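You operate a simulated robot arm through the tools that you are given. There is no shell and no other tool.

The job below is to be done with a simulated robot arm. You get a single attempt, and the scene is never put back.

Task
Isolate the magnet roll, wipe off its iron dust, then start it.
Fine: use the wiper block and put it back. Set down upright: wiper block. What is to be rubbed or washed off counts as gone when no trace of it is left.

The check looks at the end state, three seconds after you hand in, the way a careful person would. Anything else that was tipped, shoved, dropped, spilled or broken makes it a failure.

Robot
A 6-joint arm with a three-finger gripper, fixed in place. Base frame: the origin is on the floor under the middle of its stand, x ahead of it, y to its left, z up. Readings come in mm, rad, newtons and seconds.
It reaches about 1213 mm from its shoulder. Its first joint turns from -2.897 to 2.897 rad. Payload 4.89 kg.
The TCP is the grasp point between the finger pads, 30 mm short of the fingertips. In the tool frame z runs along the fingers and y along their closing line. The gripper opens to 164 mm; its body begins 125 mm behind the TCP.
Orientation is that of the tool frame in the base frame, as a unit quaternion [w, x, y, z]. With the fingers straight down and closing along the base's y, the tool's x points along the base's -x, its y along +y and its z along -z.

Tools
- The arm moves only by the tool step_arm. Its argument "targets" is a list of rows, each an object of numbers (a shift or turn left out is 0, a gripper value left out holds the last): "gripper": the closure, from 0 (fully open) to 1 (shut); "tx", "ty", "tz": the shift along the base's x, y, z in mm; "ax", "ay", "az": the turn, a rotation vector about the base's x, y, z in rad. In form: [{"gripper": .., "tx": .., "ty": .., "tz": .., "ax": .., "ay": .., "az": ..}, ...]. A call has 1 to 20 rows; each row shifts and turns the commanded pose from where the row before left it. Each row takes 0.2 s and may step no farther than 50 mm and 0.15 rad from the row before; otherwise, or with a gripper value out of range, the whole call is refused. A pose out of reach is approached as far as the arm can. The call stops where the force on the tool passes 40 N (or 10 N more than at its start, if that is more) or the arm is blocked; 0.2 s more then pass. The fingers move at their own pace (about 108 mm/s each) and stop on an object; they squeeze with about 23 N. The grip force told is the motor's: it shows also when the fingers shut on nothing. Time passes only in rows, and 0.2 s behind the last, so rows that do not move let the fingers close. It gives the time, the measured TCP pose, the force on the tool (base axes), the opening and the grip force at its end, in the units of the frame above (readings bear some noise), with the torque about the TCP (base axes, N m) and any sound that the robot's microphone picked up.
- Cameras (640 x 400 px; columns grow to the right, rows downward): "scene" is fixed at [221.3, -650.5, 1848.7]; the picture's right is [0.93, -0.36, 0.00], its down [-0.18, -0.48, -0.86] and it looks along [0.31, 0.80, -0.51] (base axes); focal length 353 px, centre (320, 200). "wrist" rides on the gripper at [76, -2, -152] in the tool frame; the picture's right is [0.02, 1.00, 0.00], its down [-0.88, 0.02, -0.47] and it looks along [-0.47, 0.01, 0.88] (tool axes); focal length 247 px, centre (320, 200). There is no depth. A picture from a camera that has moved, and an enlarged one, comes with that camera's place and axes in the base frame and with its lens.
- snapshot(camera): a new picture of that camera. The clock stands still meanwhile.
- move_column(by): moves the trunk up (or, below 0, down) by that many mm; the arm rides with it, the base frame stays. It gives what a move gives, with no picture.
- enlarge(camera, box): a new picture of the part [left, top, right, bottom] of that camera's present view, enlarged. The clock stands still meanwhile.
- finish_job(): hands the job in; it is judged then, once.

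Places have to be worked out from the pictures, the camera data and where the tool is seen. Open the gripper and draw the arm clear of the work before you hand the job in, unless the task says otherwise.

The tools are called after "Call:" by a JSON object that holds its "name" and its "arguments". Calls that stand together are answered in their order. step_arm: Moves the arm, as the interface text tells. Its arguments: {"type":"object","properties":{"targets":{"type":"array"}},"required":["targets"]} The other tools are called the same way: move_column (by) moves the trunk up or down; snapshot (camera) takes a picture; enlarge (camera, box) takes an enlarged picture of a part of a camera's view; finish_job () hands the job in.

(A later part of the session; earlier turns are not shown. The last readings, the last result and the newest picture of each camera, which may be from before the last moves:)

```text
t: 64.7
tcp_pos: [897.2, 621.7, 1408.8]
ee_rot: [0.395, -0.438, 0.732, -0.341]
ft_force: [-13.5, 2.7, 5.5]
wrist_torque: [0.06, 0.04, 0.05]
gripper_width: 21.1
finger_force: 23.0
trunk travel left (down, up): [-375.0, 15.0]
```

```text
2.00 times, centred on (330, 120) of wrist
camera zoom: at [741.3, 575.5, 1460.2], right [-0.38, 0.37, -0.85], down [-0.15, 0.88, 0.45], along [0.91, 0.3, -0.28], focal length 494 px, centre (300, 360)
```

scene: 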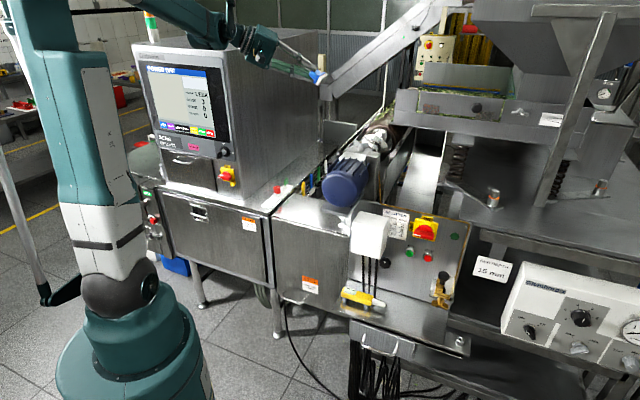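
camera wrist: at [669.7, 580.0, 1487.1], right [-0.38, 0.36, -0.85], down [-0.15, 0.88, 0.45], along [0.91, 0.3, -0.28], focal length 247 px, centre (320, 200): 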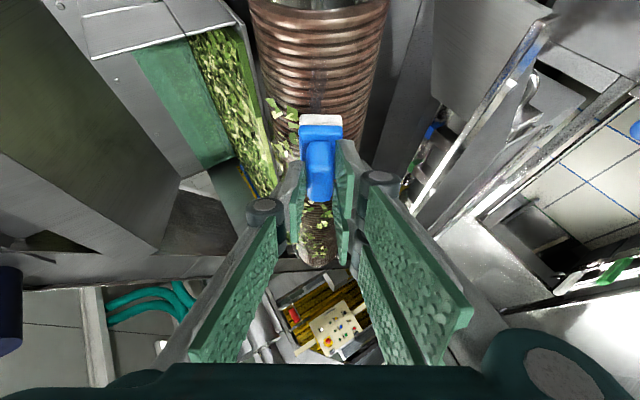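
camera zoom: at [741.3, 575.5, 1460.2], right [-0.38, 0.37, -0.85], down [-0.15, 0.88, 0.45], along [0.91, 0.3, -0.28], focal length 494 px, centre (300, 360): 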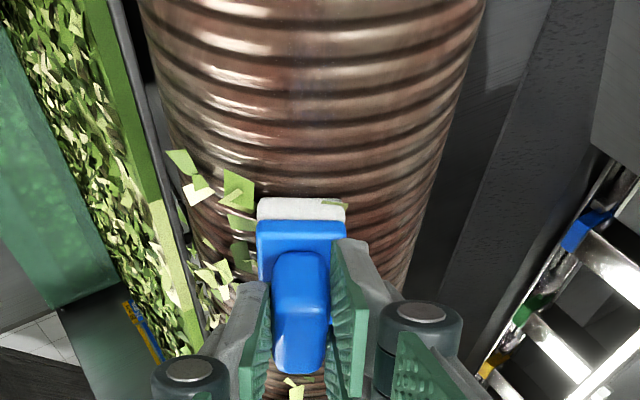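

Contact held at about 12–15 N and the shell behind the pad looks clean. I'll go a little farther past the streak's end and stroke back.

Call:
{"name": "step_arm", "arguments": {"targets": [{"tx": 5.6, "ty": 5.7}, {"tx": 5.6, "ty": 5.7}]}}

Call:
{"name": "step_arm", "arguments": {"targets": [{"tx": -5.6, "ty": -5.7}, {"tx": -5.6, "ty": -5.7}, {"tx": -5.6, "ty": -5.7}, {"tx": -5.6, "ty": -5.7}]}}

Call:
{"name": "step_arm", "arguments": {"targets": [{"tx": -5.6, "ty": -5.7}, {"tx": -5.6, "ty": -5.7}, {"tx": -5.6, "ty": -5.7}, {"tx": -5.6, "ty": -5.7}]}}

Call:
{"name": "step_arm", "arguments": {"targets": [{"tx": -5.6, "ty": -5.7}, {"tx": -5.6, "ty": -5.7}, {"tx": -5.6, "ty": -5.7}, {"tx": -5.6, "ty": -5.7}]}}

```text
t: 65.3
tcp_pos: [908.9, 634.4, 1410.3]
ee_rot: [0.394, -0.437, 0.733, -0.34]
ft_force: [-11.4, 3.5, 5.5]
wrist_torque: [0.07, -0.03, 0.1]
gripper_width: 21.6
finger_force: 22.6
trunk travel left (down, up): [-375.0, 15.0]
```

```text
t: 66.3
tcp_pos: [887.9, 610.5, 1409.5]
ee_rot: [0.395, -0.437, 0.733, -0.34]
ft_force: [-5.1, 15.8, 7.4]
wrist_torque: [0.21, -0.13, 0.43]
gripper_width: 21.6
finger_force: 22.5
trunk travel left (down, up): [-375.0, 15.0]
```

```text
t: 67.3
tcp_pos: [863.0, 586.4, 1410.5]
ee_rot: [0.394, -0.437, 0.733, -0.341]
ft_force: [-3.8, 14.2, 7.5]
wrist_torque: [0.09, -0.12, 0.22]
gripper_width: 21.5
finger_force: 22.7
trunk travel left (down, up): [-375.0, 15.0]
```

```text
t: 68.3
tcp_pos: [840.1, 565.9, 1410.3]
ee_rot: [0.394, -0.437, 0.733, -0.341]
ft_force: [-1.5, 5.3, 3.7]
wrist_torque: [0.0, -0.09, 0.06]
gripper_width: 21.6
finger_force: 23.6
trunk travel left (down, up): [-375.0, 15.0]
```

One full pass out and back is done. I'll back off along the normal and inspect the streak area.

Call:
{"name": "step_arm", "arguments": {"targets": [{"tx": -6, "ty": 5.9, "tz": 5.35}, {"tx": -12, "ty": 11.8, "tz": 10.7}, {"tx": -12, "ty": 11.8, "tz": 10.7}, {"tx": -20, "ty": -8, "tz": 10.7}, {"tx": -20, "ty": -15, "tz": 10}, {"tx": -20, "ty": -15, "tz": 10}]}}

Call:
{"name": "snapshot", "arguments": {"camera": "wrist"}}

Call:
{"name": "enlarge", "arguments": {"camera": "wrist", "box": [250, 0, 400, 130]}}

Call:
{"name": "enlarge", "arguments": {"camera": "scene", "box": [360, 110, 410, 150]}}

```text
t: 69.7
tcp_pos: [753.7, 558.1, 1467.4]
ee_rot: [0.394, -0.437, 0.733, -0.342]
ft_force: [-0.3, -0.4, -1.0]
wrist_torque: [0.0, 0.07, -0.02]
gripper_width: 21.6
finger_force: 23.4
trunk travel left (down, up): [-375.0, 15.0]
```

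```text
taken
camera wrist: at [598.6, 511.7, 1519.0], right [-0.38, 0.36, -0.85], down [-0.15, 0.88, 0.45], along [0.91, 0.3, -0.28], focal length 247 px, centre (320, 200)
```

wrist: 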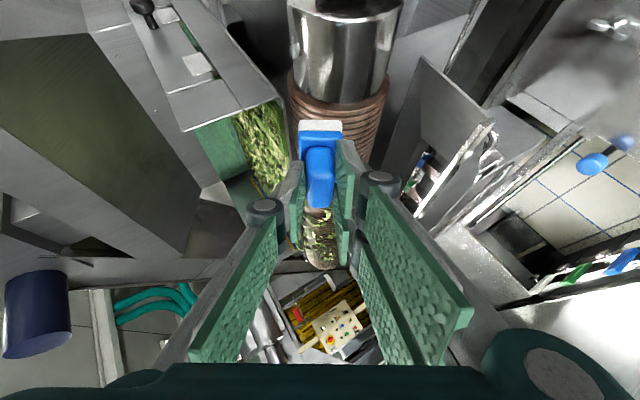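

```text
3.08 times, centred on (325, 65) of wrist
camera zoom: at [598.6, 511.7, 1519.0], right [-0.38, 0.36, -0.85], down [-0.15, 0.88, 0.45], along [0.91, 0.3, -0.28], focal length 760 px, centre (305, 615)
```

zoom: 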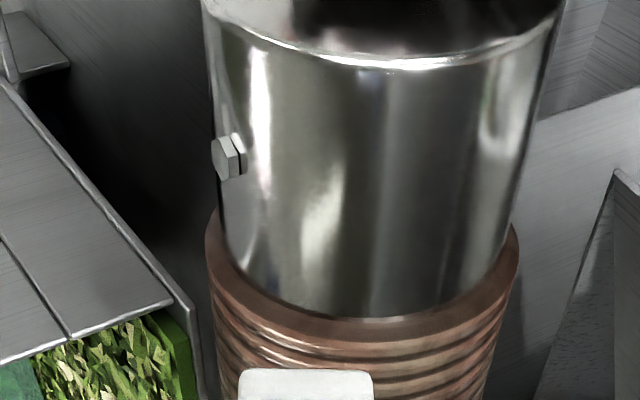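

```text
10.00 times, centred on (385, 130) of scene
camera zoom: at [221.3, -650.5, 1848.7], right [0.93, -0.36, 0.0], down [-0.18, -0.48, -0.86], along [0.31, 0.8, -0.51], focal length 3529 px, centre (-330, 900)
```

zoom: 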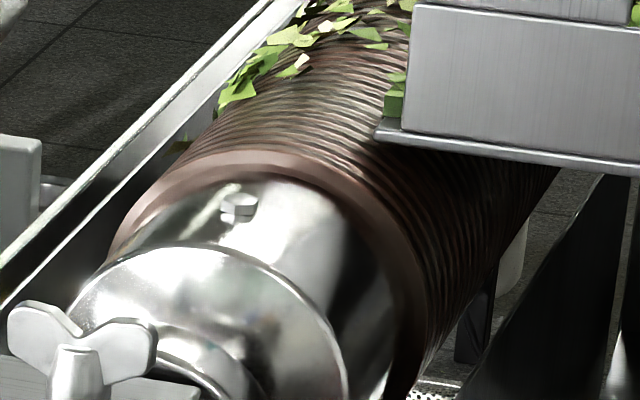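

The block blocks the camera's view from here. I'll shift to a spot where the wiped region shows above the block in the image.

Call:
{"name": "step_arm", "arguments": {"targets": [{"tx": 17.6, "ty": 27.2, "tz": -2.6}, {"tx": 17.6, "ty": 27.2, "tz": -2.6}, {"tx": 17.6, "ty": 27.2, "tz": -2.6}, {"tx": 17.6, "ty": 27.2, "tz": -2.6}]}}

Call:
{"name": "snapshot", "arguments": {"camera": "wrist"}}

Call:
{"name": "enlarge", "arguments": {"camera": "wrist", "box": [250, 0, 400, 120]}}

```text
t: 70.7
tcp_pos: [825.3, 664.3, 1456.9]
ee_rot: [0.394, -0.438, 0.732, -0.341]
ft_force: [-0.6, 0.3, -0.2]
wrist_torque: [0.0, 0.07, 0.08]
gripper_width: 21.5
finger_force: 22.9
trunk travel left (down, up): [-375.0, 15.0]
```

```text
taken
camera wrist: at [670.5, 617.9, 1507.9], right [-0.38, 0.37, -0.85], down [-0.15, 0.88, 0.45], along [0.91, 0.3, -0.28], focal length 247 px, centre (320, 200)
```

wrist: 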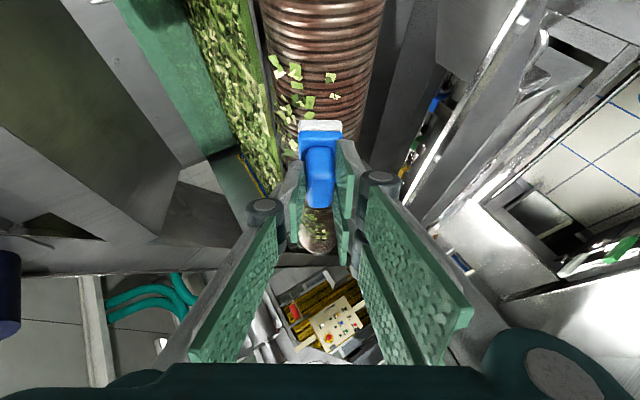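

```text
3.33 times, centred on (325, 60) of wrist
camera zoom: at [670.5, 617.9, 1507.9], right [-0.38, 0.37, -0.85], down [-0.15, 0.88, 0.45], along [0.91, 0.3, -0.28], focal length 823 px, centre (303, 667)
```

zoom: 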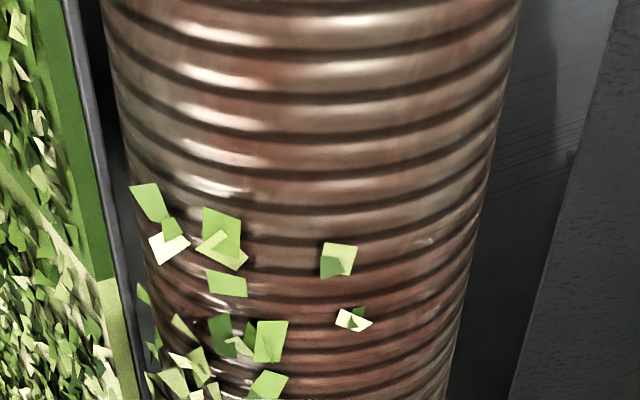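

The grey streak seems to be gone. I'll zoom in harder on the whole area for any leftover traces.

Call:
{"name": "enlarge", "arguments": {"camera": "wrist", "box": [270, 0, 370, 60]}}

Call:
{"name": "enlarge", "arguments": {"camera": "wrist", "box": [280, 50, 370, 115]}}

Call:
{"name": "enlarge", "arguments": {"camera": "wrist", "box": [310, 20, 360, 80]}}

```text
6.40 times, centred on (320, 30) of wrist
camera zoom: at [670.5, 617.9, 1507.9], right [-0.38, 0.37, -0.85], down [-0.15, 0.88, 0.45], along [0.91, 0.3, -0.28], focal length 1581 px, centre (320, 1288)
```

zoom: 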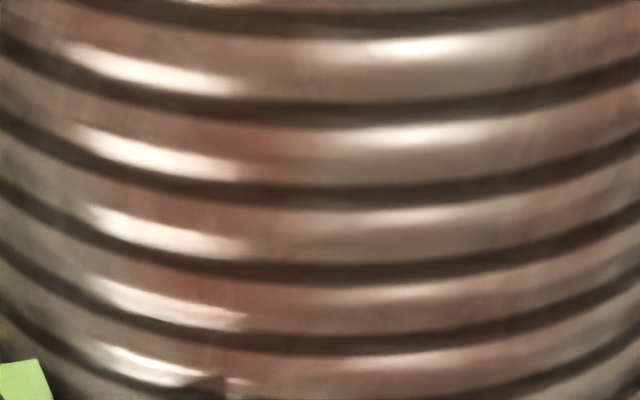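

```text
6.15 times, centred on (325, 82) of wrist
camera zoom: at [670.5, 617.9, 1507.9], right [-0.38, 0.37, -0.85], down [-0.15, 0.88, 0.45], along [0.91, 0.3, -0.28], focal length 1520 px, centre (289, 923)
```

zoom: 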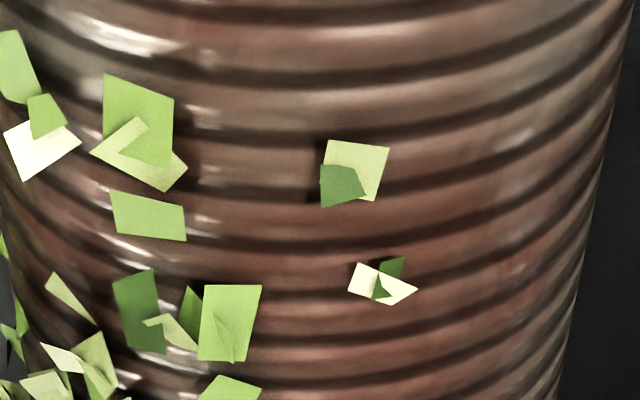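

```text
6.67 times, centred on (335, 50) of wrist
camera zoom: at [670.5, 617.9, 1507.9], right [-0.38, 0.37, -0.85], down [-0.15, 0.88, 0.45], along [0.91, 0.3, -0.28], focal length 1646 px, centre (220, 1200)
```

zoom: 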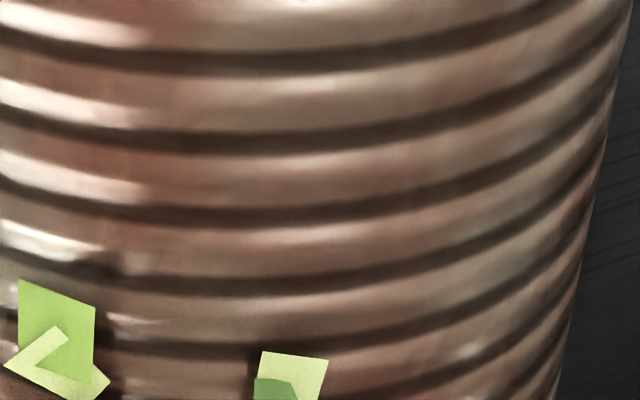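

The streak is gone in all three zooms. I'll also check the right flank from the scene camera, and look for any second patch elsewhere on the roll.

Call:
{"name": "enlarge", "arguments": {"camera": "scene", "box": [390, 125, 420, 145]}}

Call:
{"name": "enlarge", "arguments": {"camera": "scene", "box": [375, 105, 405, 130]}}

Call:
{"name": "enlarge", "arguments": {"camera": "scene", "box": [360, 125, 385, 145]}}

```text
16.00 times, centred on (405, 135) of scene
camera zoom: at [221.3, -650.5, 1848.7], right [0.93, -0.36, 0.0], down [-0.18, -0.48, -0.86], along [0.31, 0.8, -0.51], focal length 5647 px, centre (-1040, 1240)
```

zoom: 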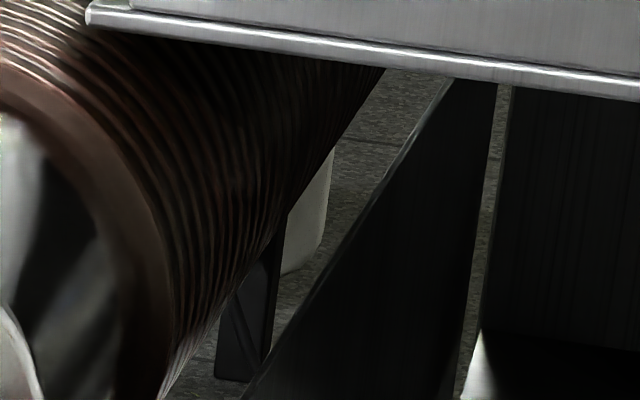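

```text
16.00 times, centred on (390, 118) of scene
camera zoom: at [221.3, -650.5, 1848.7], right [0.93, -0.36, 0.0], down [-0.18, -0.48, -0.86], along [0.31, 0.8, -0.51], focal length 5647 px, centre (-800, 1520)
```

zoom: 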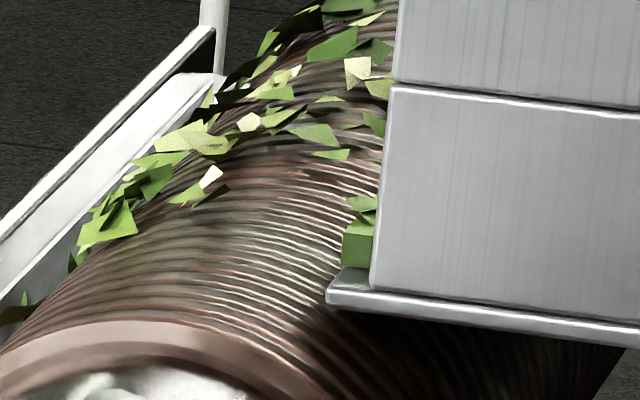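

```text
16.00 times, centred on (372, 135) of scene
camera zoom: at [221.3, -650.5, 1848.7], right [0.93, -0.36, 0.0], down [-0.18, -0.48, -0.86], along [0.31, 0.8, -0.51], focal length 5647 px, centre (-520, 1240)
```

zoom: 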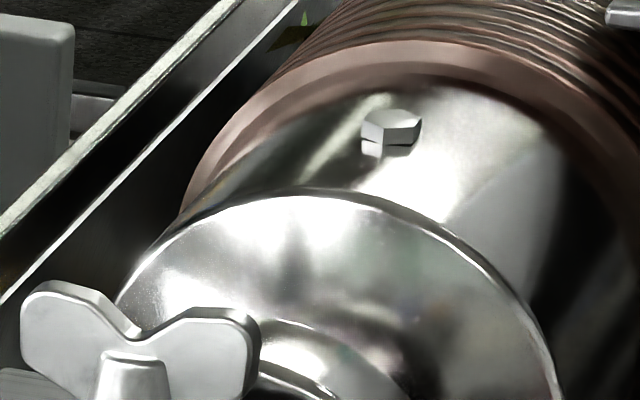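

No other patch is visible. I'll shift back a little to check the near end of the streak (U≈975–1010) too.

Call:
{"name": "step_arm", "arguments": {"targets": [{"tx": -21, "ty": -21.4, "tz": 5}, {"tx": -21, "ty": -21.4, "tz": 5}]}}

Call:
{"name": "enlarge", "arguments": {"camera": "wrist", "box": [260, 0, 390, 90]}}

Call:
{"name": "enlarge", "arguments": {"camera": "wrist", "box": [300, 10, 380, 70]}}

```text
t: 71.3
tcp_pos: [782.4, 620.3, 1470.0]
ee_rot: [0.394, -0.437, 0.733, -0.341]
ft_force: [-0.5, 0.5, -0.8]
wrist_torque: [0.05, 0.03, 0.09]
gripper_width: 21.7
finger_force: 22.6
trunk travel left (down, up): [-375.0, 15.0]
```

```text
4.44 times, centred on (325, 45) of wrist
camera zoom: at [626.4, 574.6, 1519.4], right [-0.38, 0.37, -0.85], down [-0.15, 0.88, 0.45], along [0.91, 0.3, -0.28], focal length 1098 px, centre (298, 889)
```

zoom: 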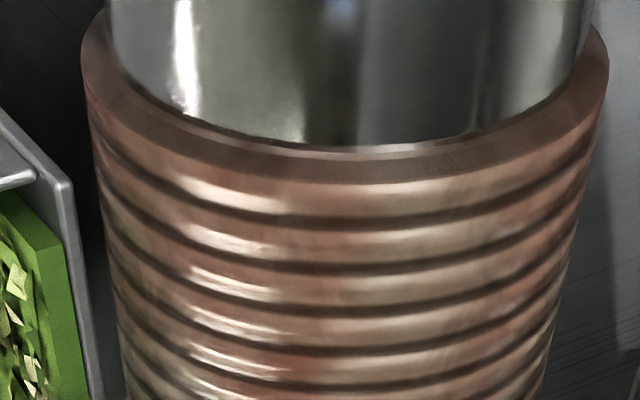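

```text
6.67 times, centred on (340, 40) of wrist
camera zoom: at [626.4, 574.6, 1519.4], right [-0.38, 0.37, -0.85], down [-0.15, 0.88, 0.45], along [0.91, 0.3, -0.28], focal length 1646 px, centre (187, 1267)
```

zoom: 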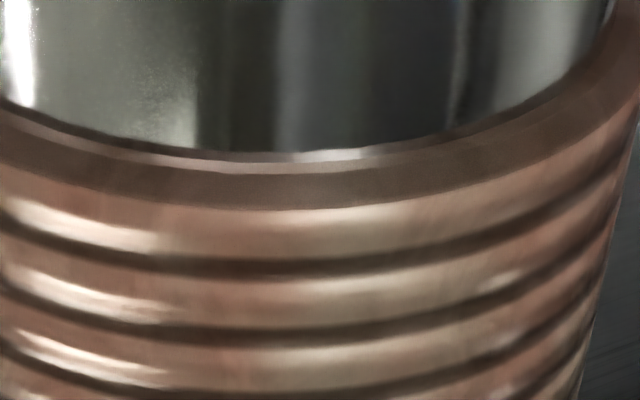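

The shell is clean along the whole former streak. Now I'll return the wiper, retracing the path: up and back, then over to the front of the panel while undoing the rotation.

Call:
{"name": "step_arm", "arguments": {"targets": [{"tx": -29.1, "ty": -11.1, "tz": 27.8}, {"tx": -29.1, "ty": -11.1, "tz": 27.8}, {"tx": -29.1, "ty": -11.1, "tz": 27.8}, {"tx": -29.1, "ty": -11.1, "tz": 27.8}, {"tx": -29.1, "ty": -11.1, "tz": 27.8}]}}

Call:
{"name": "step_arm", "arguments": {"targets": [{"tx": 3.2, "ty": -44, "ax": 0.0644, "ay": 0.0657}, {"tx": 3.2, "ty": -44, "ax": 0.0644, "ay": 0.0657}, {"tx": 3.2, "ty": -44, "ax": 0.0644, "ay": 0.0657}, {"tx": 3.2, "ty": -44, "ax": 0.0644, "ay": 0.0657}, {"tx": 3.2, "ty": -44, "ax": 0.0644, "ay": 0.0657}, {"tx": 3.2, "ty": -44, "ax": 0.0644, "ay": 0.0657}, {"tx": 3.2, "ty": -44, "ax": 0.0644, "ay": 0.0657}, {"tx": 3.2, "ty": -44, "ax": 0.0644, "ay": 0.0657}, {"tx": 3.2, "ty": -44, "ax": 0.0644, "ay": 0.0657}, {"tx": 3.2, "ty": -44, "ax": 0.0644, "ay": 0.0657}, {"tx": 3.2, "ty": -44, "ax": 0.0644, "ay": 0.0657}, {"tx": 3.2, "ty": -44}, {"tx": 3.2, "ty": -44}, {"tx": 3.2, "ty": -44}, {"tx": 3.2, "ty": -44}]}}

Call:
{"name": "snapshot", "arguments": {"camera": "wrist"}}

```text
t: 72.5
tcp_pos: [636.0, 564.7, 1604.5]
ee_rot: [0.393, -0.437, 0.733, -0.342]
ft_force: [0.2, -0.1, -0.7]
wrist_torque: [-0.01, -0.01, -0.05]
gripper_width: 21.3
finger_force: 23.0
trunk travel left (down, up): [-375.0, 15.0]
```

```text
t: 75.7
tcp_pos: [681.9, -95.2, 1611.3]
ee_rot: [0.24, -0.366, 0.893, 0.101]
ft_force: [-0.4, 0.1, -0.2]
wrist_torque: [-0.07, 0.02, -0.02]
gripper_width: 21.2
finger_force: 22.6
trunk travel left (down, up): [-375.0, 15.0]
```

```text
taken
camera wrist: at [583.4, -197.6, 1704.4], right [-0.72, 0.7, 0.0], down [0.36, 0.38, 0.85], along [0.6, 0.61, -0.52], focal length 247 px, centre (320, 200)
```

wrist: 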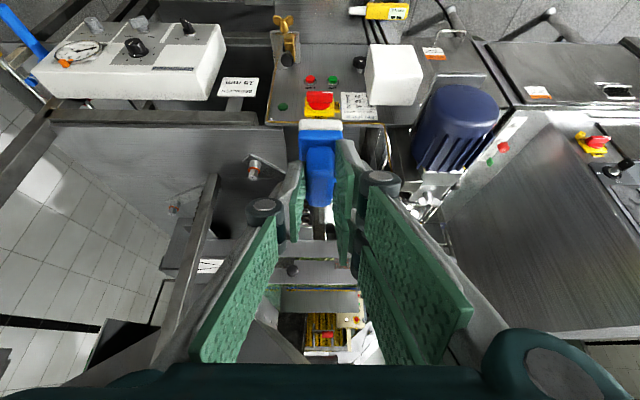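

I'll compare the block's seating in the fingers with how it looked at the grasp, in case it shifted while wiping.

Call:
{"name": "enlarge", "arguments": {"camera": "wrist", "box": [270, 90, 370, 210]}}

```text
3.33 times, centred on (320, 150) of wrist
camera zoom: at [583.4, -197.6, 1704.4], right [-0.72, 0.7, 0.0], down [0.36, 0.38, 0.85], along [0.6, 0.61, -0.52], focal length 823 px, centre (320, 367)
```

zoom: 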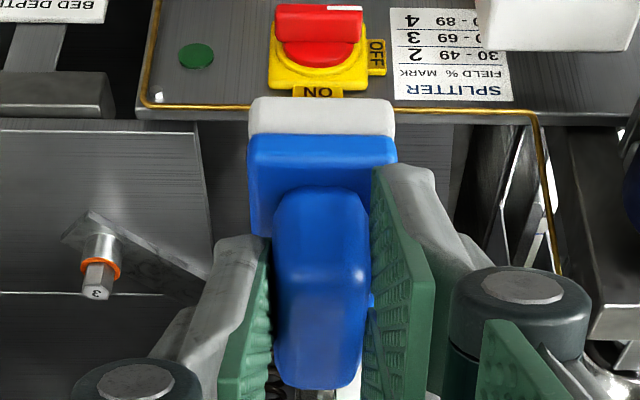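

The block slid about 3 mm deeper into the grip but isn't tilted. Going down in front of the panel, then lowering the trunk 200 mm.

Call:
{"name": "step_arm", "arguments": {"targets": [{"tz": -45}, {"tz": -45}, {"tz": -45}, {"tz": -45}, {"tz": -45}, {"tz": -45}, {"tz": -45}, {"tz": -45}, {"tz": -45}]}}

Call:
{"name": "move_column", "arguments": {"by": -200}}

Call:
{"name": "snapshot", "arguments": {"camera": "wrist"}}

```text
t: 77.7
tcp_pos: [681.7, -93.3, 1202.4]
ee_rot: [0.239, -0.367, 0.893, 0.102]
ft_force: [-0.7, -0.3, -0.2]
wrist_torque: [-0.05, 0.0, -0.04]
gripper_width: 21.4
finger_force: 22.6
trunk travel left (down, up): [-375.0, 15.0]
```

```text
t: 79.8
tcp_pos: [683.3, -93.5, 1004.1]
ee_rot: [0.24, -0.367, 0.893, 0.102]
ft_force: [1.0, 1.2, -0.8]
wrist_torque: [-0.05, 0.02, -0.05]
gripper_width: 21.5
finger_force: 23.5
trunk travel left (down, up): [-175.0, 215.0]
```

```text
taken
camera wrist: at [583.9, -195.0, 1097.1], right [-0.72, 0.7, -0.01], down [0.36, 0.38, 0.85], along [0.6, 0.61, -0.52], focal length 247 px, centre (320, 200)
```

wrist: 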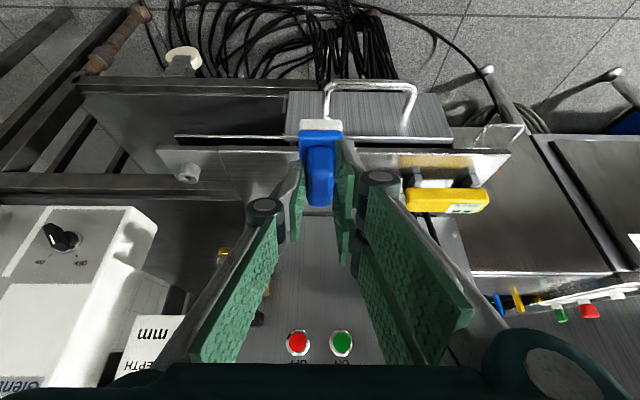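

Moving back in over the original spot, about 40 mm above the shelf.

Call:
{"name": "step_arm", "arguments": {"targets": [{"tx": 26.8, "ty": 26.4, "tz": -5}, {"tx": 26.8, "ty": 26.4, "tz": -5}, {"tx": 26.8, "ty": 26.4, "tz": -5}, {"tx": 26.8, "ty": 26.4, "tz": -5}, {"tz": 0}]}}

Call:
{"name": "snapshot", "arguments": {"camera": "wrist"}}

Call:
{"name": "enlarge", "arguments": {"camera": "scene", "box": [370, 270, 450, 340]}}

```text
t: 81.0
tcp_pos: [789.9, 10.3, 981.7]
ee_rot: [0.24, -0.367, 0.893, 0.102]
ft_force: [-0.2, -0.1, -1.1]
wrist_torque: [0.02, 0.01, 0.02]
gripper_width: 21.4
finger_force: 22.5
trunk travel left (down, up): [-175.0, 215.0]
```

```text
taken
camera wrist: at [691.6, -91.2, 1076.7], right [-0.72, 0.7, -0.01], down [0.36, 0.38, 0.85], along [0.6, 0.61, -0.52], focal length 247 px, centre (320, 200)
```

wrist: 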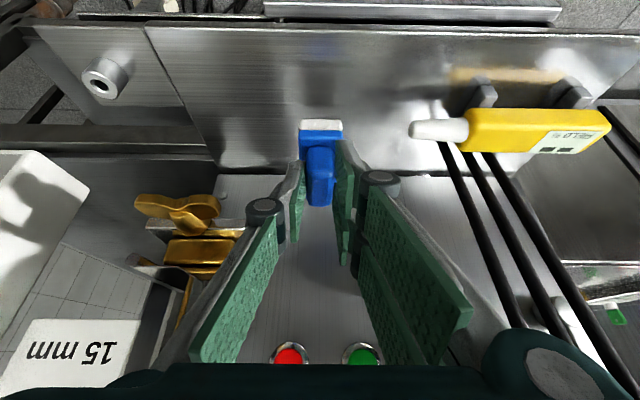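

```text
5.71 times, centred on (410, 305) of scene
camera zoom: at [221.3, -650.5, 1848.7], right [0.93, -0.36, 0.0], down [-0.18, -0.48, -0.86], along [0.31, 0.8, -0.51], focal length 2017 px, centre (-194, -400)
```

zoom: 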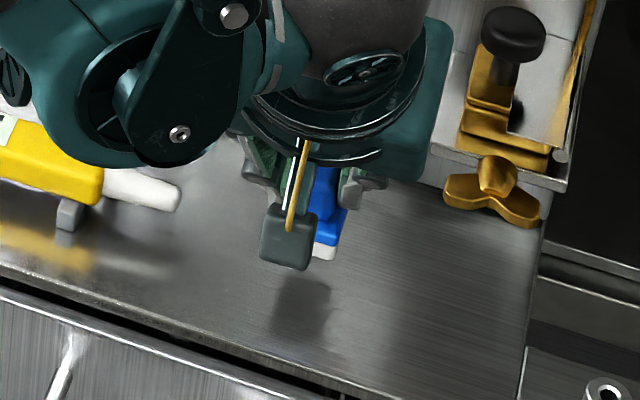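

Lined up over the original spot. Lowering 33 mm and then feeling for the shelf in small steps.

Call:
{"name": "step_arm", "arguments": {"targets": [{"tx": 0.7, "ty": 1.5, "tz": -12}, {"tz": -12}, {"tz": -7}, {"tz": -2}]}}

Call:
{"name": "step_arm", "arguments": {"targets": [{"tz": -1.5}]}}

Call:
{"name": "step_arm", "arguments": {"targets": [{"tz": -1.5}]}}

```text
t: 82.0
tcp_pos: [791.5, 12.8, 950.4]
ee_rot: [0.24, -0.366, 0.893, 0.101]
ft_force: [-0.8, -0.5, -0.6]
wrist_torque: [-0.01, 0.03, 0.01]
gripper_width: 21.8
finger_force: 22.7
trunk travel left (down, up): [-175.0, 215.0]
```

```text
t: 82.5
tcp_pos: [790.5, 15.1, 948.4]
ee_rot: [0.24, -0.367, 0.893, 0.101]
ft_force: [-1.0, -0.1, -1.3]
wrist_torque: [-0.03, 0.0, 0.03]
gripper_width: 21.5
finger_force: 22.9
trunk travel left (down, up): [-175.0, 215.0]
```

```text
t: 82.8
tcp_pos: [790.7, 13.0, 946.7]
ee_rot: [0.24, -0.367, 0.893, 0.102]
ft_force: [-0.7, 0.2, -0.6]
wrist_torque: [-0.01, 0.03, -0.01]
gripper_width: 21.3
finger_force: 23.0
trunk travel left (down, up): [-175.0, 215.0]
```

No contact yet, so I'll keep lowering in 1 mm steps.

Call:
{"name": "step_arm", "arguments": {"targets": [{"tz": -1}]}}

Call:
{"name": "step_arm", "arguments": {"targets": [{"tz": -1}]}}

Call:
{"name": "step_arm", "arguments": {"targets": [{"tz": -0.7}]}}

```text
t: 83.2
tcp_pos: [790.5, 13.8, 946.3]
ee_rot: [0.239, -0.367, 0.893, 0.102]
ft_force: [-0.5, -0.4, -0.8]
wrist_torque: [-0.02, 0.02, 0.01]
gripper_width: 21.6
finger_force: 22.9
trunk travel left (down, up): [-175.0, 215.0]
```

```text
t: 83.7
tcp_pos: [791.3, 13.3, 944.9]
ee_rot: [0.24, -0.367, 0.893, 0.103]
ft_force: [0.0, 0.1, -1.0]
wrist_torque: [0.02, 0.02, -0.01]
gripper_width: 21.5
finger_force: 22.7
trunk travel left (down, up): [-175.0, 215.0]
```

```text
t: 84.0
tcp_pos: [790.8, 14.3, 943.8]
ee_rot: [0.24, -0.367, 0.893, 0.102]
ft_force: [-0.1, 0.0, -0.8]
wrist_torque: [-0.04, 0.03, 0.0]
gripper_width: 21.3
finger_force: 23.2
trunk travel left (down, up): [-175.0, 215.0]
```

Call:
{"name": "enlarge", "arguments": {"camera": "scene", "box": [390, 290, 430, 325]}}

Call:
{"name": "enlarge", "arguments": {"camera": "wrist", "box": [270, 60, 370, 210]}}

```text
11.43 times, centred on (410, 308) of scene
camera zoom: at [221.3, -650.5, 1848.7], right [0.93, -0.36, 0.0], down [-0.18, -0.48, -0.86], along [0.31, 0.8, -0.51], focal length 4034 px, centre (-709, -1029)
```

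zoom: 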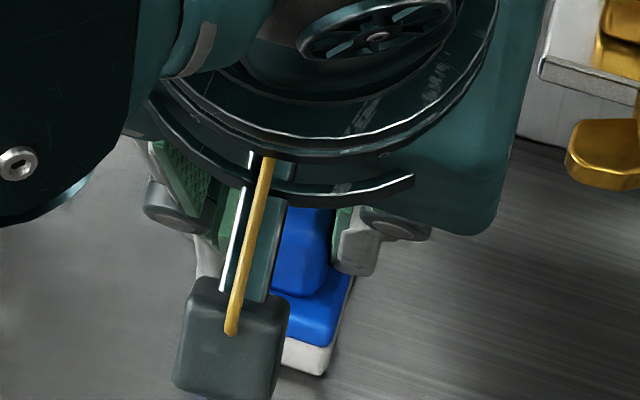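

```text
2.67 times, centred on (320, 135) of wrist
camera zoom: at [691.7, -88.3, 1038.3], right [-0.72, 0.7, -0.01], down [0.36, 0.38, 0.85], along [0.6, 0.61, -0.52], focal length 659 px, centre (320, 373)
```

zoom: 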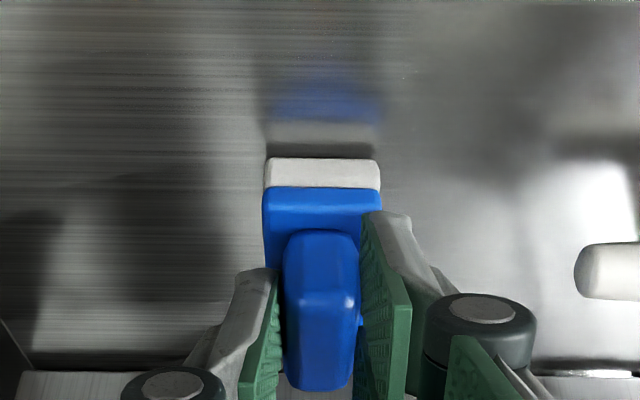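

The pad's reflection still shows about 1–2 mm of gap. I'll continue down in small steps.

Call:
{"name": "step_arm", "arguments": {"targets": [{"tz": -0.8}]}}

Call:
{"name": "step_arm", "arguments": {"targets": [{"tz": -0.8}]}}

Call:
{"name": "step_arm", "arguments": {"targets": [{"tz": -0.6}]}}

```text
t: 84.5
tcp_pos: [791.0, 13.9, 942.6]
ee_rot: [0.24, -0.367, 0.893, 0.102]
ft_force: [-0.8, -0.2, -0.5]
wrist_torque: [0.02, 0.0, -0.01]
gripper_width: 21.7
finger_force: 22.6
trunk travel left (down, up): [-175.0, 215.0]
```

```text
t: 84.8
tcp_pos: [791.1, 12.9, 942.9]
ee_rot: [0.24, -0.366, 0.893, 0.101]
ft_force: [1.9, 0.4, 4.6]
wrist_torque: [0.26, -0.17, -0.04]
gripper_width: 21.4
finger_force: 23.3
trunk travel left (down, up): [-175.0, 215.0]
```

```text
t: 85.2
tcp_pos: [791.5, 13.4, 942.1]
ee_rot: [0.24, -0.366, 0.893, 0.102]
ft_force: [-0.2, 0.5, 1.4]
wrist_torque: [0.16, -0.05, -0.01]
gripper_width: 21.4
finger_force: 23.3
trunk travel left (down, up): [-175.0, 215.0]
```

The pad has touched the shelf (4.6 N, then relaxing). One more slight press to seat it flat, then I'll open the fingers slowly.

Call:
{"name": "step_arm", "arguments": {"targets": [{"tz": -0.5}]}}

Call:
{"name": "step_arm", "arguments": {"targets": [{"gripper": 0.84}, {"gripper": 0.8}, {"gripper": 0.74}, {"gripper": 0.69}, {"gripper": 0.69}]}}

Call:
{"name": "snapshot", "arguments": {"camera": "wrist"}}

Call:
{"name": "enlarge", "arguments": {"camera": "wrist", "box": [270, 60, 370, 210]}}

```text
t: 85.7
tcp_pos: [791.9, 12.5, 942.0]
ee_rot: [0.239, -0.367, 0.893, 0.102]
ft_force: [2.5, 2.5, 7.7]
wrist_torque: [0.41, -0.35, -0.06]
gripper_width: 21.6
finger_force: 23.5
trunk travel left (down, up): [-175.0, 215.0]
```

```text
t: 86.8
tcp_pos: [791.6, 13.8, 941.5]
ee_rot: [0.24, -0.367, 0.893, 0.102]
ft_force: [-0.2, -0.3, -0.4]
wrist_torque: [0.03, 0.02, 0.0]
gripper_width: 50.6
finger_force: 0.0
trunk travel left (down, up): [-175.0, 215.0]
```

```text
taken
camera wrist: at [691.9, -88.7, 1036.5], right [-0.72, 0.7, -0.01], down [0.36, 0.38, 0.85], along [0.6, 0.61, -0.52], focal length 247 px, centre (320, 200)
```

wrist: 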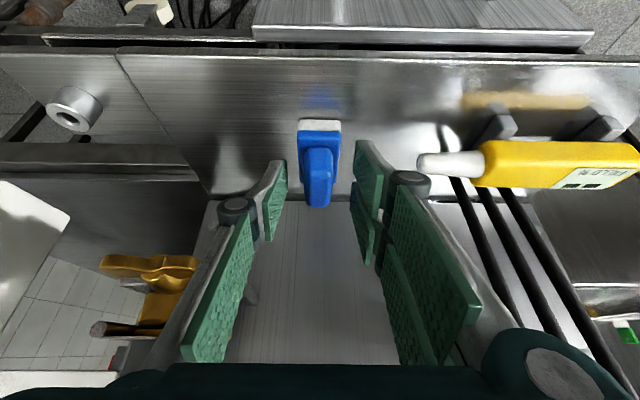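

```text
2.67 times, centred on (320, 135) of wrist
camera zoom: at [691.9, -88.7, 1036.5], right [-0.72, 0.7, -0.01], down [0.36, 0.38, 0.85], along [0.6, 0.61, -0.52], focal length 659 px, centre (320, 373)
```

zoom: 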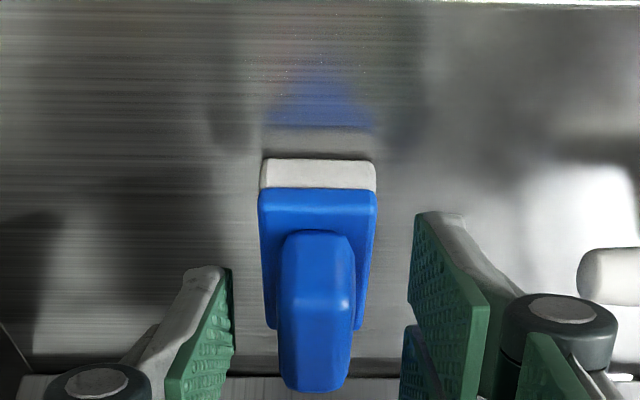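

The wiper is standing upright on the shelf, released. I'll withdraw along the approach axis.

Call:
{"name": "step_arm", "arguments": {"targets": [{"tx": -3, "ty": -3.03, "tz": 7.4}, {"tx": -6, "ty": -6.05, "tz": 14.7}, {"tx": -6, "ty": -6.05, "tz": 14.7}, {"tx": -6, "ty": -6.05, "tz": 14.7}, {"tx": -12, "ty": -12.1, "tz": 25}, {"tx": -12, "ty": -12.1, "tz": 25}, {"tx": -12, "ty": -12.1, "tz": 25}, {"tx": -12, "ty": -12.1, "tz": 25}]}}

Call:
{"name": "snapshot", "arguments": {"camera": "wrist"}}

Call:
{"name": "enlarge", "arguments": {"camera": "scene", "box": [391, 295, 423, 327]}}

Call:
{"name": "enlarge", "arguments": {"camera": "wrist", "box": [270, 50, 400, 160]}}

```text
t: 88.7
tcp_pos: [723.3, -55.1, 1092.3]
ee_rot: [0.239, -0.367, 0.893, 0.101]
ft_force: [1.0, -0.3, -0.4]
wrist_torque: [-0.01, 0.09, 0.06]
gripper_width: 51.0
finger_force: 0.1
trunk travel left (down, up): [-175.0, 215.0]
```

```text
taken
camera wrist: at [625.1, -156.1, 1186.8], right [-0.72, 0.7, -0.01], down [0.36, 0.38, 0.85], along [0.6, 0.61, -0.52], focal length 247 px, centre (320, 200)
```

wrist: 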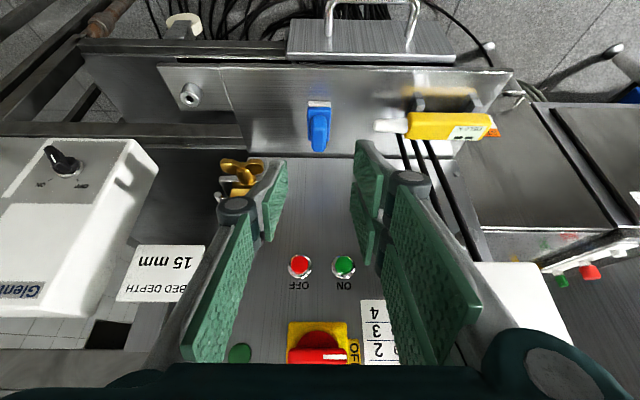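

```text
12.50 times, centred on (407, 311) of scene
camera zoom: at [221.3, -650.5, 1848.7], right [0.93, -0.36, 0.0], down [-0.18, -0.48, -0.86], along [0.31, 0.8, -0.51], focal length 4412 px, centre (-768, -1188)
```

zoom: 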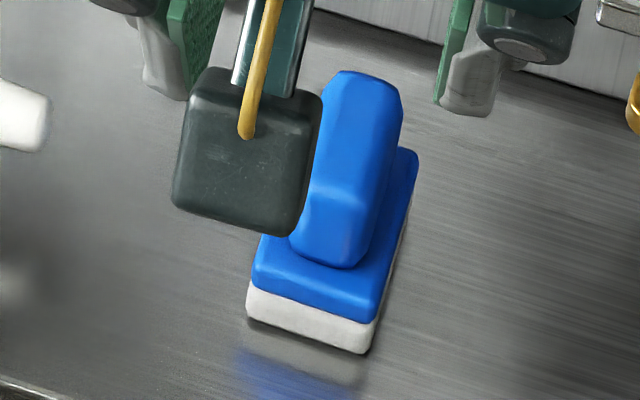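

```text
3.64 times, centred on (335, 105) of wrist
camera zoom: at [625.1, -156.1, 1186.8], right [-0.72, 0.7, -0.01], down [0.36, 0.38, 0.85], along [0.6, 0.61, -0.52], focal length 898 px, centre (266, 546)
```

zoom: 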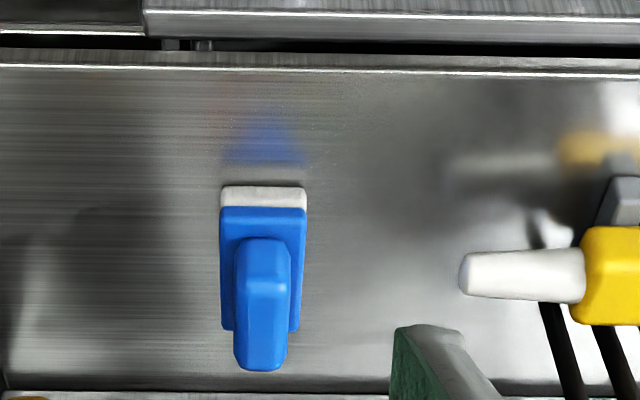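

The wiper is upright within about 2 mm of its original spot. Next I'll turn the isolator back ON: raise and level the tool, with the earlier grips putting the knob axis at V≈-554.7, z≈1191.

Call:
{"name": "step_arm", "arguments": {"targets": [{"tz": 12.3, "ax": 0.0923, "ay": -0.0923, "gripper": 0.5}, {"tz": 12.3, "ax": 0.0923, "ay": -0.0923}, {"tz": 12.3, "ax": 0.0923, "ay": -0.0923}, {"tz": 12.3, "ax": 0.0923, "ay": -0.0923}, {"tz": 12.3, "ax": 0.0923, "ay": -0.0923}, {"tz": 12.3, "ax": 0.0923, "ay": -0.0923}, {"tz": 12.3, "ax": 0.0923, "ay": -0.0923}, {"tz": 12.3, "ax": 0.0923, "ay": -0.0923}]}}

Call:
{"name": "snapshot", "arguments": {"camera": "wrist"}}

```text
t: 90.5
tcp_pos: [719.8, -56.4, 1192.1]
ee_rot: [0.653, -0.27, 0.653, 0.274]
ft_force: [-0.9, 0.4, 0.4]
wrist_torque: [-0.03, 0.03, -0.15]
gripper_width: 82.1
finger_force: 0.1
trunk travel left (down, up): [-175.0, 215.0]
```

```text
taken
camera wrist: at [614.0, -164.4, 1115.3], right [-0.71, 0.71, -0.02], down [-0.34, -0.33, 0.88], along [0.62, 0.63, 0.47], focal length 247 px, centre (320, 200)
```

wrist: 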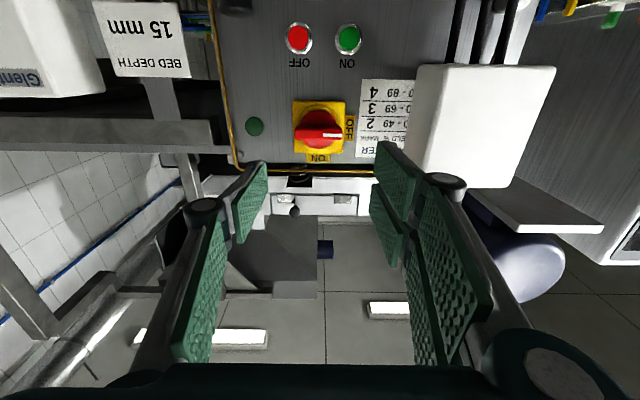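

Level again. I'll advance to U≈540 and roll the wrist about 83° so the fingers straddle the horizontal handle.

Call:
{"name": "step_arm", "arguments": {"targets": [{"tx": 18.2, "ty": 18, "tz": -0.3}, {"tx": 18.2, "ty": 18, "tz": -0.3}, {"tx": 18.2, "ty": 18, "tz": -0.3}, {"ax": -0.0917, "ay": -0.0935}, {"ax": -0.0917, "ay": -0.0935}, {"ax": -0.0917, "ay": -0.0935}, {"ax": -0.0917, "ay": -0.0935}, {"ax": -0.0917, "ay": -0.0935}, {"ax": -0.0917, "ay": -0.0935}, {"ax": -0.0917, "ay": -0.0935}, {"ax": -0.0917, "ay": -0.0935}, {"ax": -0.0917, "ay": -0.0935}, {"ax": -0.0917, "ay": -0.0935}, {"ax": -0.0917, "ay": -0.0935}]}}

Call:
{"name": "snapshot", "arguments": {"camera": "wrist"}}

Call:
{"name": "enlarge", "arguments": {"camera": "scene", "box": [380, 200, 470, 290]}}

```text
t: 93.5
tcp_pos: [776.6, -2.2, 1191.9]
ee_rot: [0.674, -0.633, 0.31, -0.223]
ft_force: [0.0, 0.3, -0.1]
wrist_torque: [0.0, -0.01, -0.01]
gripper_width: 82.2
finger_force: 0.1
trunk travel left (down, up): [-175.0, 215.0]
```

```text
taken
camera wrist: at [725.2, -163.5, 1181.9], right [-0.08, 0.09, -0.99], down [-0.96, 0.27, 0.1], along [0.28, 0.96, 0.06], focal length 247 px, centre (320, 200)
```

wrist: 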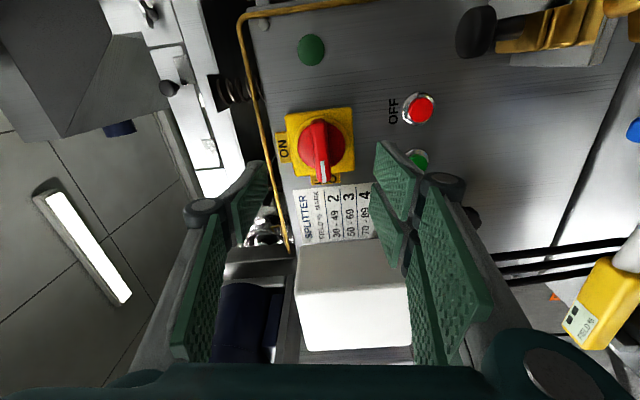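

```text
4.44 times, centred on (425, 245) of scene
camera zoom: at [221.3, -650.5, 1848.7], right [0.93, -0.36, 0.0], down [-0.18, -0.48, -0.86], along [0.31, 0.8, -0.51], focal length 1569 px, centre (-147, 0)
```

zoom: 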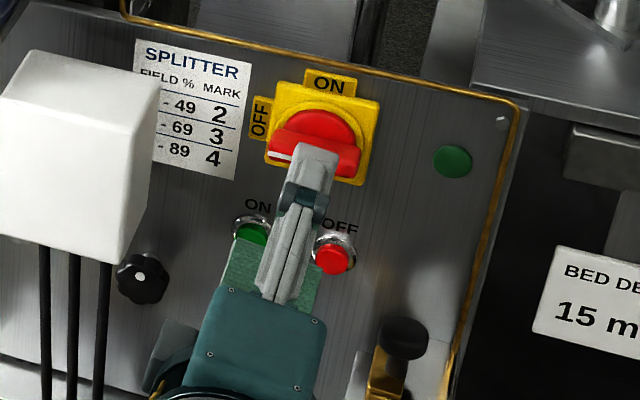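

Roll is 82°, with the tool axis along u and the handle centred between the fingers. I'll narrow the opening to about 60 mm and advance onto the handle.

Call:
{"name": "step_arm", "arguments": {"targets": [{"gripper": 0.63}, {"tx": 11, "ty": 11.6, "tz": -0.2}, {"tx": 11, "ty": 11.6, "tz": -0.2}, {"tx": 11, "ty": 11.6, "tz": -0.2}, {"tx": 11, "ty": 11.6, "tz": -0.2}]}}

Call:
{"name": "snapshot", "arguments": {"camera": "wrist"}}

Call:
{"name": "enlarge", "arguments": {"camera": "scene", "box": [395, 205, 455, 265]}}

```text
t: 94.7
tcp_pos: [821.4, 44.4, 1188.6]
ee_rot: [0.674, -0.632, 0.31, -0.224]
ft_force: [-0.6, 0.8, -0.1]
wrist_torque: [-0.02, -0.05, -0.02]
gripper_width: 60.6
finger_force: 0.1
trunk travel left (down, up): [-175.0, 215.0]
```

```text
taken
camera wrist: at [769.6, -117.5, 1179.5], right [-0.08, 0.09, -0.99], down [-0.96, 0.27, 0.1], along [0.28, 0.96, 0.06], focal length 247 px, centre (320, 200)
```

wrist: 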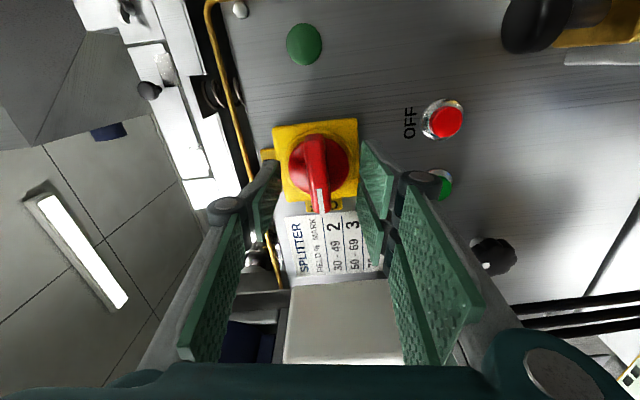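

```text
6.67 times, centred on (425, 235) of scene
camera zoom: at [221.3, -650.5, 1848.7], right [0.93, -0.36, 0.0], down [-0.18, -0.48, -0.86], along [0.31, 0.8, -0.51], focal length 2353 px, centre (-380, -33)
```

zoom: 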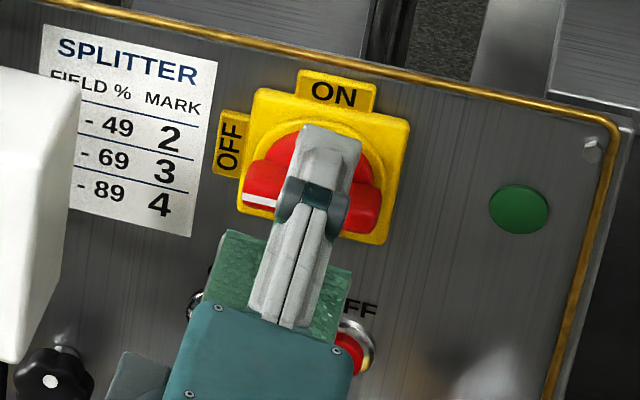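

Positioned at U≈607. I'll nudge up slightly toward the knob axis height and close.

Call:
{"name": "step_arm", "arguments": {"targets": [{"tz": 1.5}, {"gripper": 0.8}, {"gripper": 1.0}, {"gripper": 1.0}, {"gripper": 1.0}]}}

```text
t: 95.8
tcp_pos: [821.7, 45.4, 1191.2]
ee_rot: [0.674, -0.632, 0.311, -0.224]
ft_force: [3.2, 3.9, 3.6]
wrist_torque: [0.02, -0.12, 0.09]
gripper_width: 15.8
finger_force: 44.5
trunk travel left (down, up): [-175.0, 215.0]
```

Gripped with low force. Turning clockwise in small steps with force checks.

Call:
{"name": "step_arm", "arguments": {"targets": [{"ax": 0.07, "ay": 0.0714}, {"ax": 0.07, "ay": 0.0714}]}}

Call:
{"name": "step_arm", "arguments": {"targets": [{"ax": 0.07, "ay": 0.0714}, {"ax": 0.07, "ay": 0.0714}]}}

```text
t: 96.5
tcp_pos: [820.7, 44.4, 1190.5]
ee_rot: [0.693, -0.597, 0.373, -0.155]
ft_force: [8.3, -0.7, 6.3]
wrist_torque: [0.29, -0.38, 0.89]
gripper_width: 15.7
finger_force: 45.4
trunk travel left (down, up): [-175.0, 215.0]
```

```text
t: 97.0
tcp_pos: [820.2, 44.6, 1190.3]
ee_rot: [0.705, -0.557, 0.431, -0.085]
ft_force: [15.7, 2.5, 6.7]
wrist_torque: [0.44, -0.42, 0.52]
gripper_width: 15.8
finger_force: 44.7
trunk travel left (down, up): [-175.0, 215.0]
```

Call:
{"name": "step_arm", "arguments": {"targets": [{"tx": 0.5, "ty": 0.1, "tz": 0.3, "ax": 0.07, "ay": 0.0714}, {"ax": 0.07, "ay": 0.0714}]}}

Call:
{"name": "step_arm", "arguments": {"targets": [{"ax": 0.07, "ay": 0.0714}, {"ax": 0.07, "ay": 0.0714}]}}

Call:
{"name": "enlarge", "arguments": {"camera": "scene", "box": [395, 205, 455, 265]}}

```text
t: 97.7
tcp_pos: [819.6, 45.7, 1190.8]
ee_rot: [0.709, -0.511, 0.485, -0.015]
ft_force: [12.2, -5.4, 2.6]
wrist_torque: [0.33, -0.35, 0.13]
gripper_width: 15.5
finger_force: 45.2
trunk travel left (down, up): [-175.0, 215.0]
```

```text
t: 98.2
tcp_pos: [819.7, 44.0, 1191.2]
ee_rot: [0.707, -0.459, 0.535, 0.055]
ft_force: [19.2, -6.9, 15.2]
wrist_torque: [0.64, -0.67, -0.1]
gripper_width: 15.9
finger_force: 44.3
trunk travel left (down, up): [-175.0, 215.0]
```

```text
6.67 times, centred on (425, 235) of scene
camera zoom: at [221.3, -650.5, 1848.7], right [0.93, -0.36, 0.0], down [-0.18, -0.48, -0.86], along [0.31, 0.8, -0.51], focal length 2353 px, centre (-380, -33)
```

zoom: 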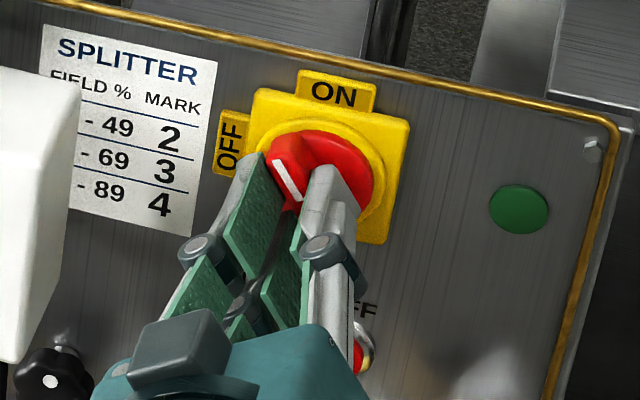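

About 46° done and it's tracking well. Easing the force and continuing to vertical.

Call:
{"name": "step_arm", "arguments": {"targets": [{"tx": 0.6, "ty": -0.2, "tz": 0.5, "ax": 0.07, "ay": 0.0714}, {"ax": 0.07, "ay": 0.0714}]}}

Call:
{"name": "step_arm", "arguments": {"targets": [{"ax": 0.07, "ay": 0.0714}]}}

```text
t: 98.8
tcp_pos: [819.8, 45.2, 1191.6]
ee_rot: [0.698, -0.404, 0.578, 0.125]
ft_force: [9.5, -9.7, 13.7]
wrist_torque: [0.89, -0.92, 0.0]
gripper_width: 15.8
finger_force: 44.2
trunk travel left (down, up): [-175.0, 215.0]
```

```text
t: 99.2
tcp_pos: [820.8, 44.5, 1190.5]
ee_rot: [0.691, -0.374, 0.598, 0.159]
ft_force: [7.6, -13.1, 16.4]
wrist_torque: [0.92, -0.92, -0.13]
gripper_width: 15.8
finger_force: 45.0
trunk travel left (down, up): [-175.0, 215.0]
```

Call:
{"name": "step_arm", "arguments": {"targets": [{"tx": 0.2, "ty": -0.4, "tz": 0.5, "ax": 0.07, "ay": 0.0714}, {"ax": 0.07, "ay": 0.0714}]}}

Call:
{"name": "step_arm", "arguments": {"targets": [{"ax": 0.07, "ay": 0.0714}]}}

Call:
{"name": "enlarge", "arguments": {"camera": "scene", "box": [395, 205, 455, 265]}}

```text
t: 99.8
tcp_pos: [821.1, 45.2, 1190.0]
ee_rot: [0.671, -0.313, 0.633, 0.226]
ft_force: [-1.8, -14.2, -2.8]
wrist_torque: [0.68, -0.62, -0.06]
gripper_width: 16.0
finger_force: 44.9
trunk travel left (down, up): [-175.0, 215.0]
```

```text
t: 100.2
tcp_pos: [822.0, 43.5, 1192.0]
ee_rot: [0.657, -0.283, 0.648, 0.261]
ft_force: [-13.4, -12.0, -14.7]
wrist_torque: [0.42, -0.38, 0.04]
gripper_width: 15.6
finger_force: 44.0
trunk travel left (down, up): [-175.0, 215.0]
```

```text
6.67 times, centred on (425, 235) of scene
camera zoom: at [221.3, -650.5, 1848.7], right [0.93, -0.36, 0.0], down [-0.18, -0.48, -0.86], along [0.31, 0.8, -0.51], focal length 2353 px, centre (-380, -33)
```

zoom: 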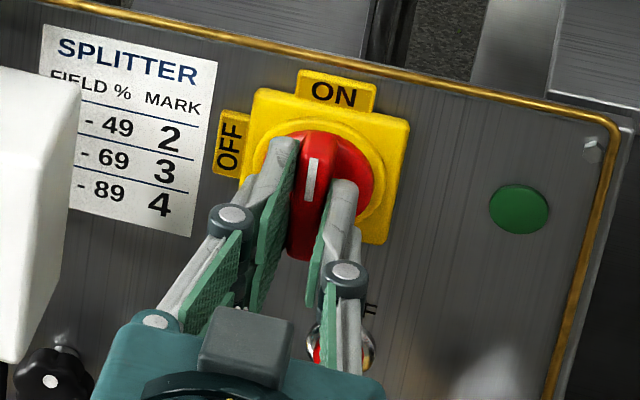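

About 2° short of vertical. I'll ease off the load and finish.

Call:
{"name": "step_arm", "arguments": {"targets": [{"tx": -0.5, "ty": -0.4, "tz": -0.6, "ax": 0.035, "ay": 0.0357}, {"ax": 0.035, "ay": 0.0357}]}}

Call:
{"name": "enlarge", "arguments": {"camera": "scene", "box": [405, 210, 450, 255]}}

Call:
{"name": "enlarge", "arguments": {"camera": "wrist", "box": [260, 100, 400, 220]}}

```text
t: 100.8
tcp_pos: [820.9, 44.1, 1191.0]
ee_rot: [0.644, -0.249, 0.662, 0.293]
ft_force: [-0.5, -6.4, -3.1]
wrist_torque: [-1.91, -1.13, -0.07]
gripper_width: 17.2
finger_force: 45.5
trunk travel left (down, up): [-175.0, 215.0]
```

```text
8.89 times, centred on (428, 232) of scene
camera zoom: at [221.3, -650.5, 1848.7], right [0.93, -0.36, 0.0], down [-0.18, -0.48, -0.86], along [0.31, 0.8, -0.51], focal length 3137 px, centre (-636, -89)
```

zoom: 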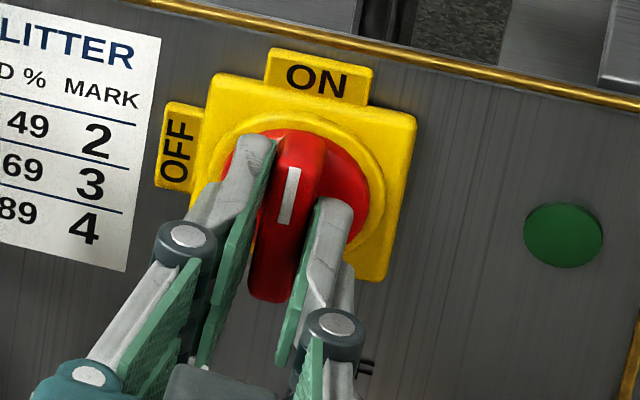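

```text
3.33 times, centred on (330, 160) of wrist
camera zoom: at [712.6, -61.2, 1116.5], right [-0.71, 0.71, 0.04], down [-0.31, -0.36, 0.88], along [0.64, 0.61, 0.47], focal length 823 px, centre (287, 333)
```

zoom: 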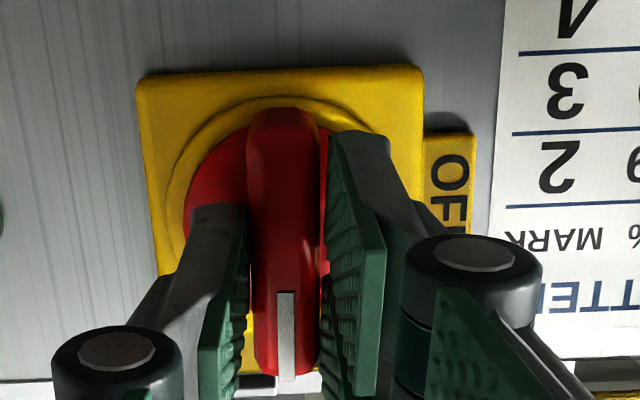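

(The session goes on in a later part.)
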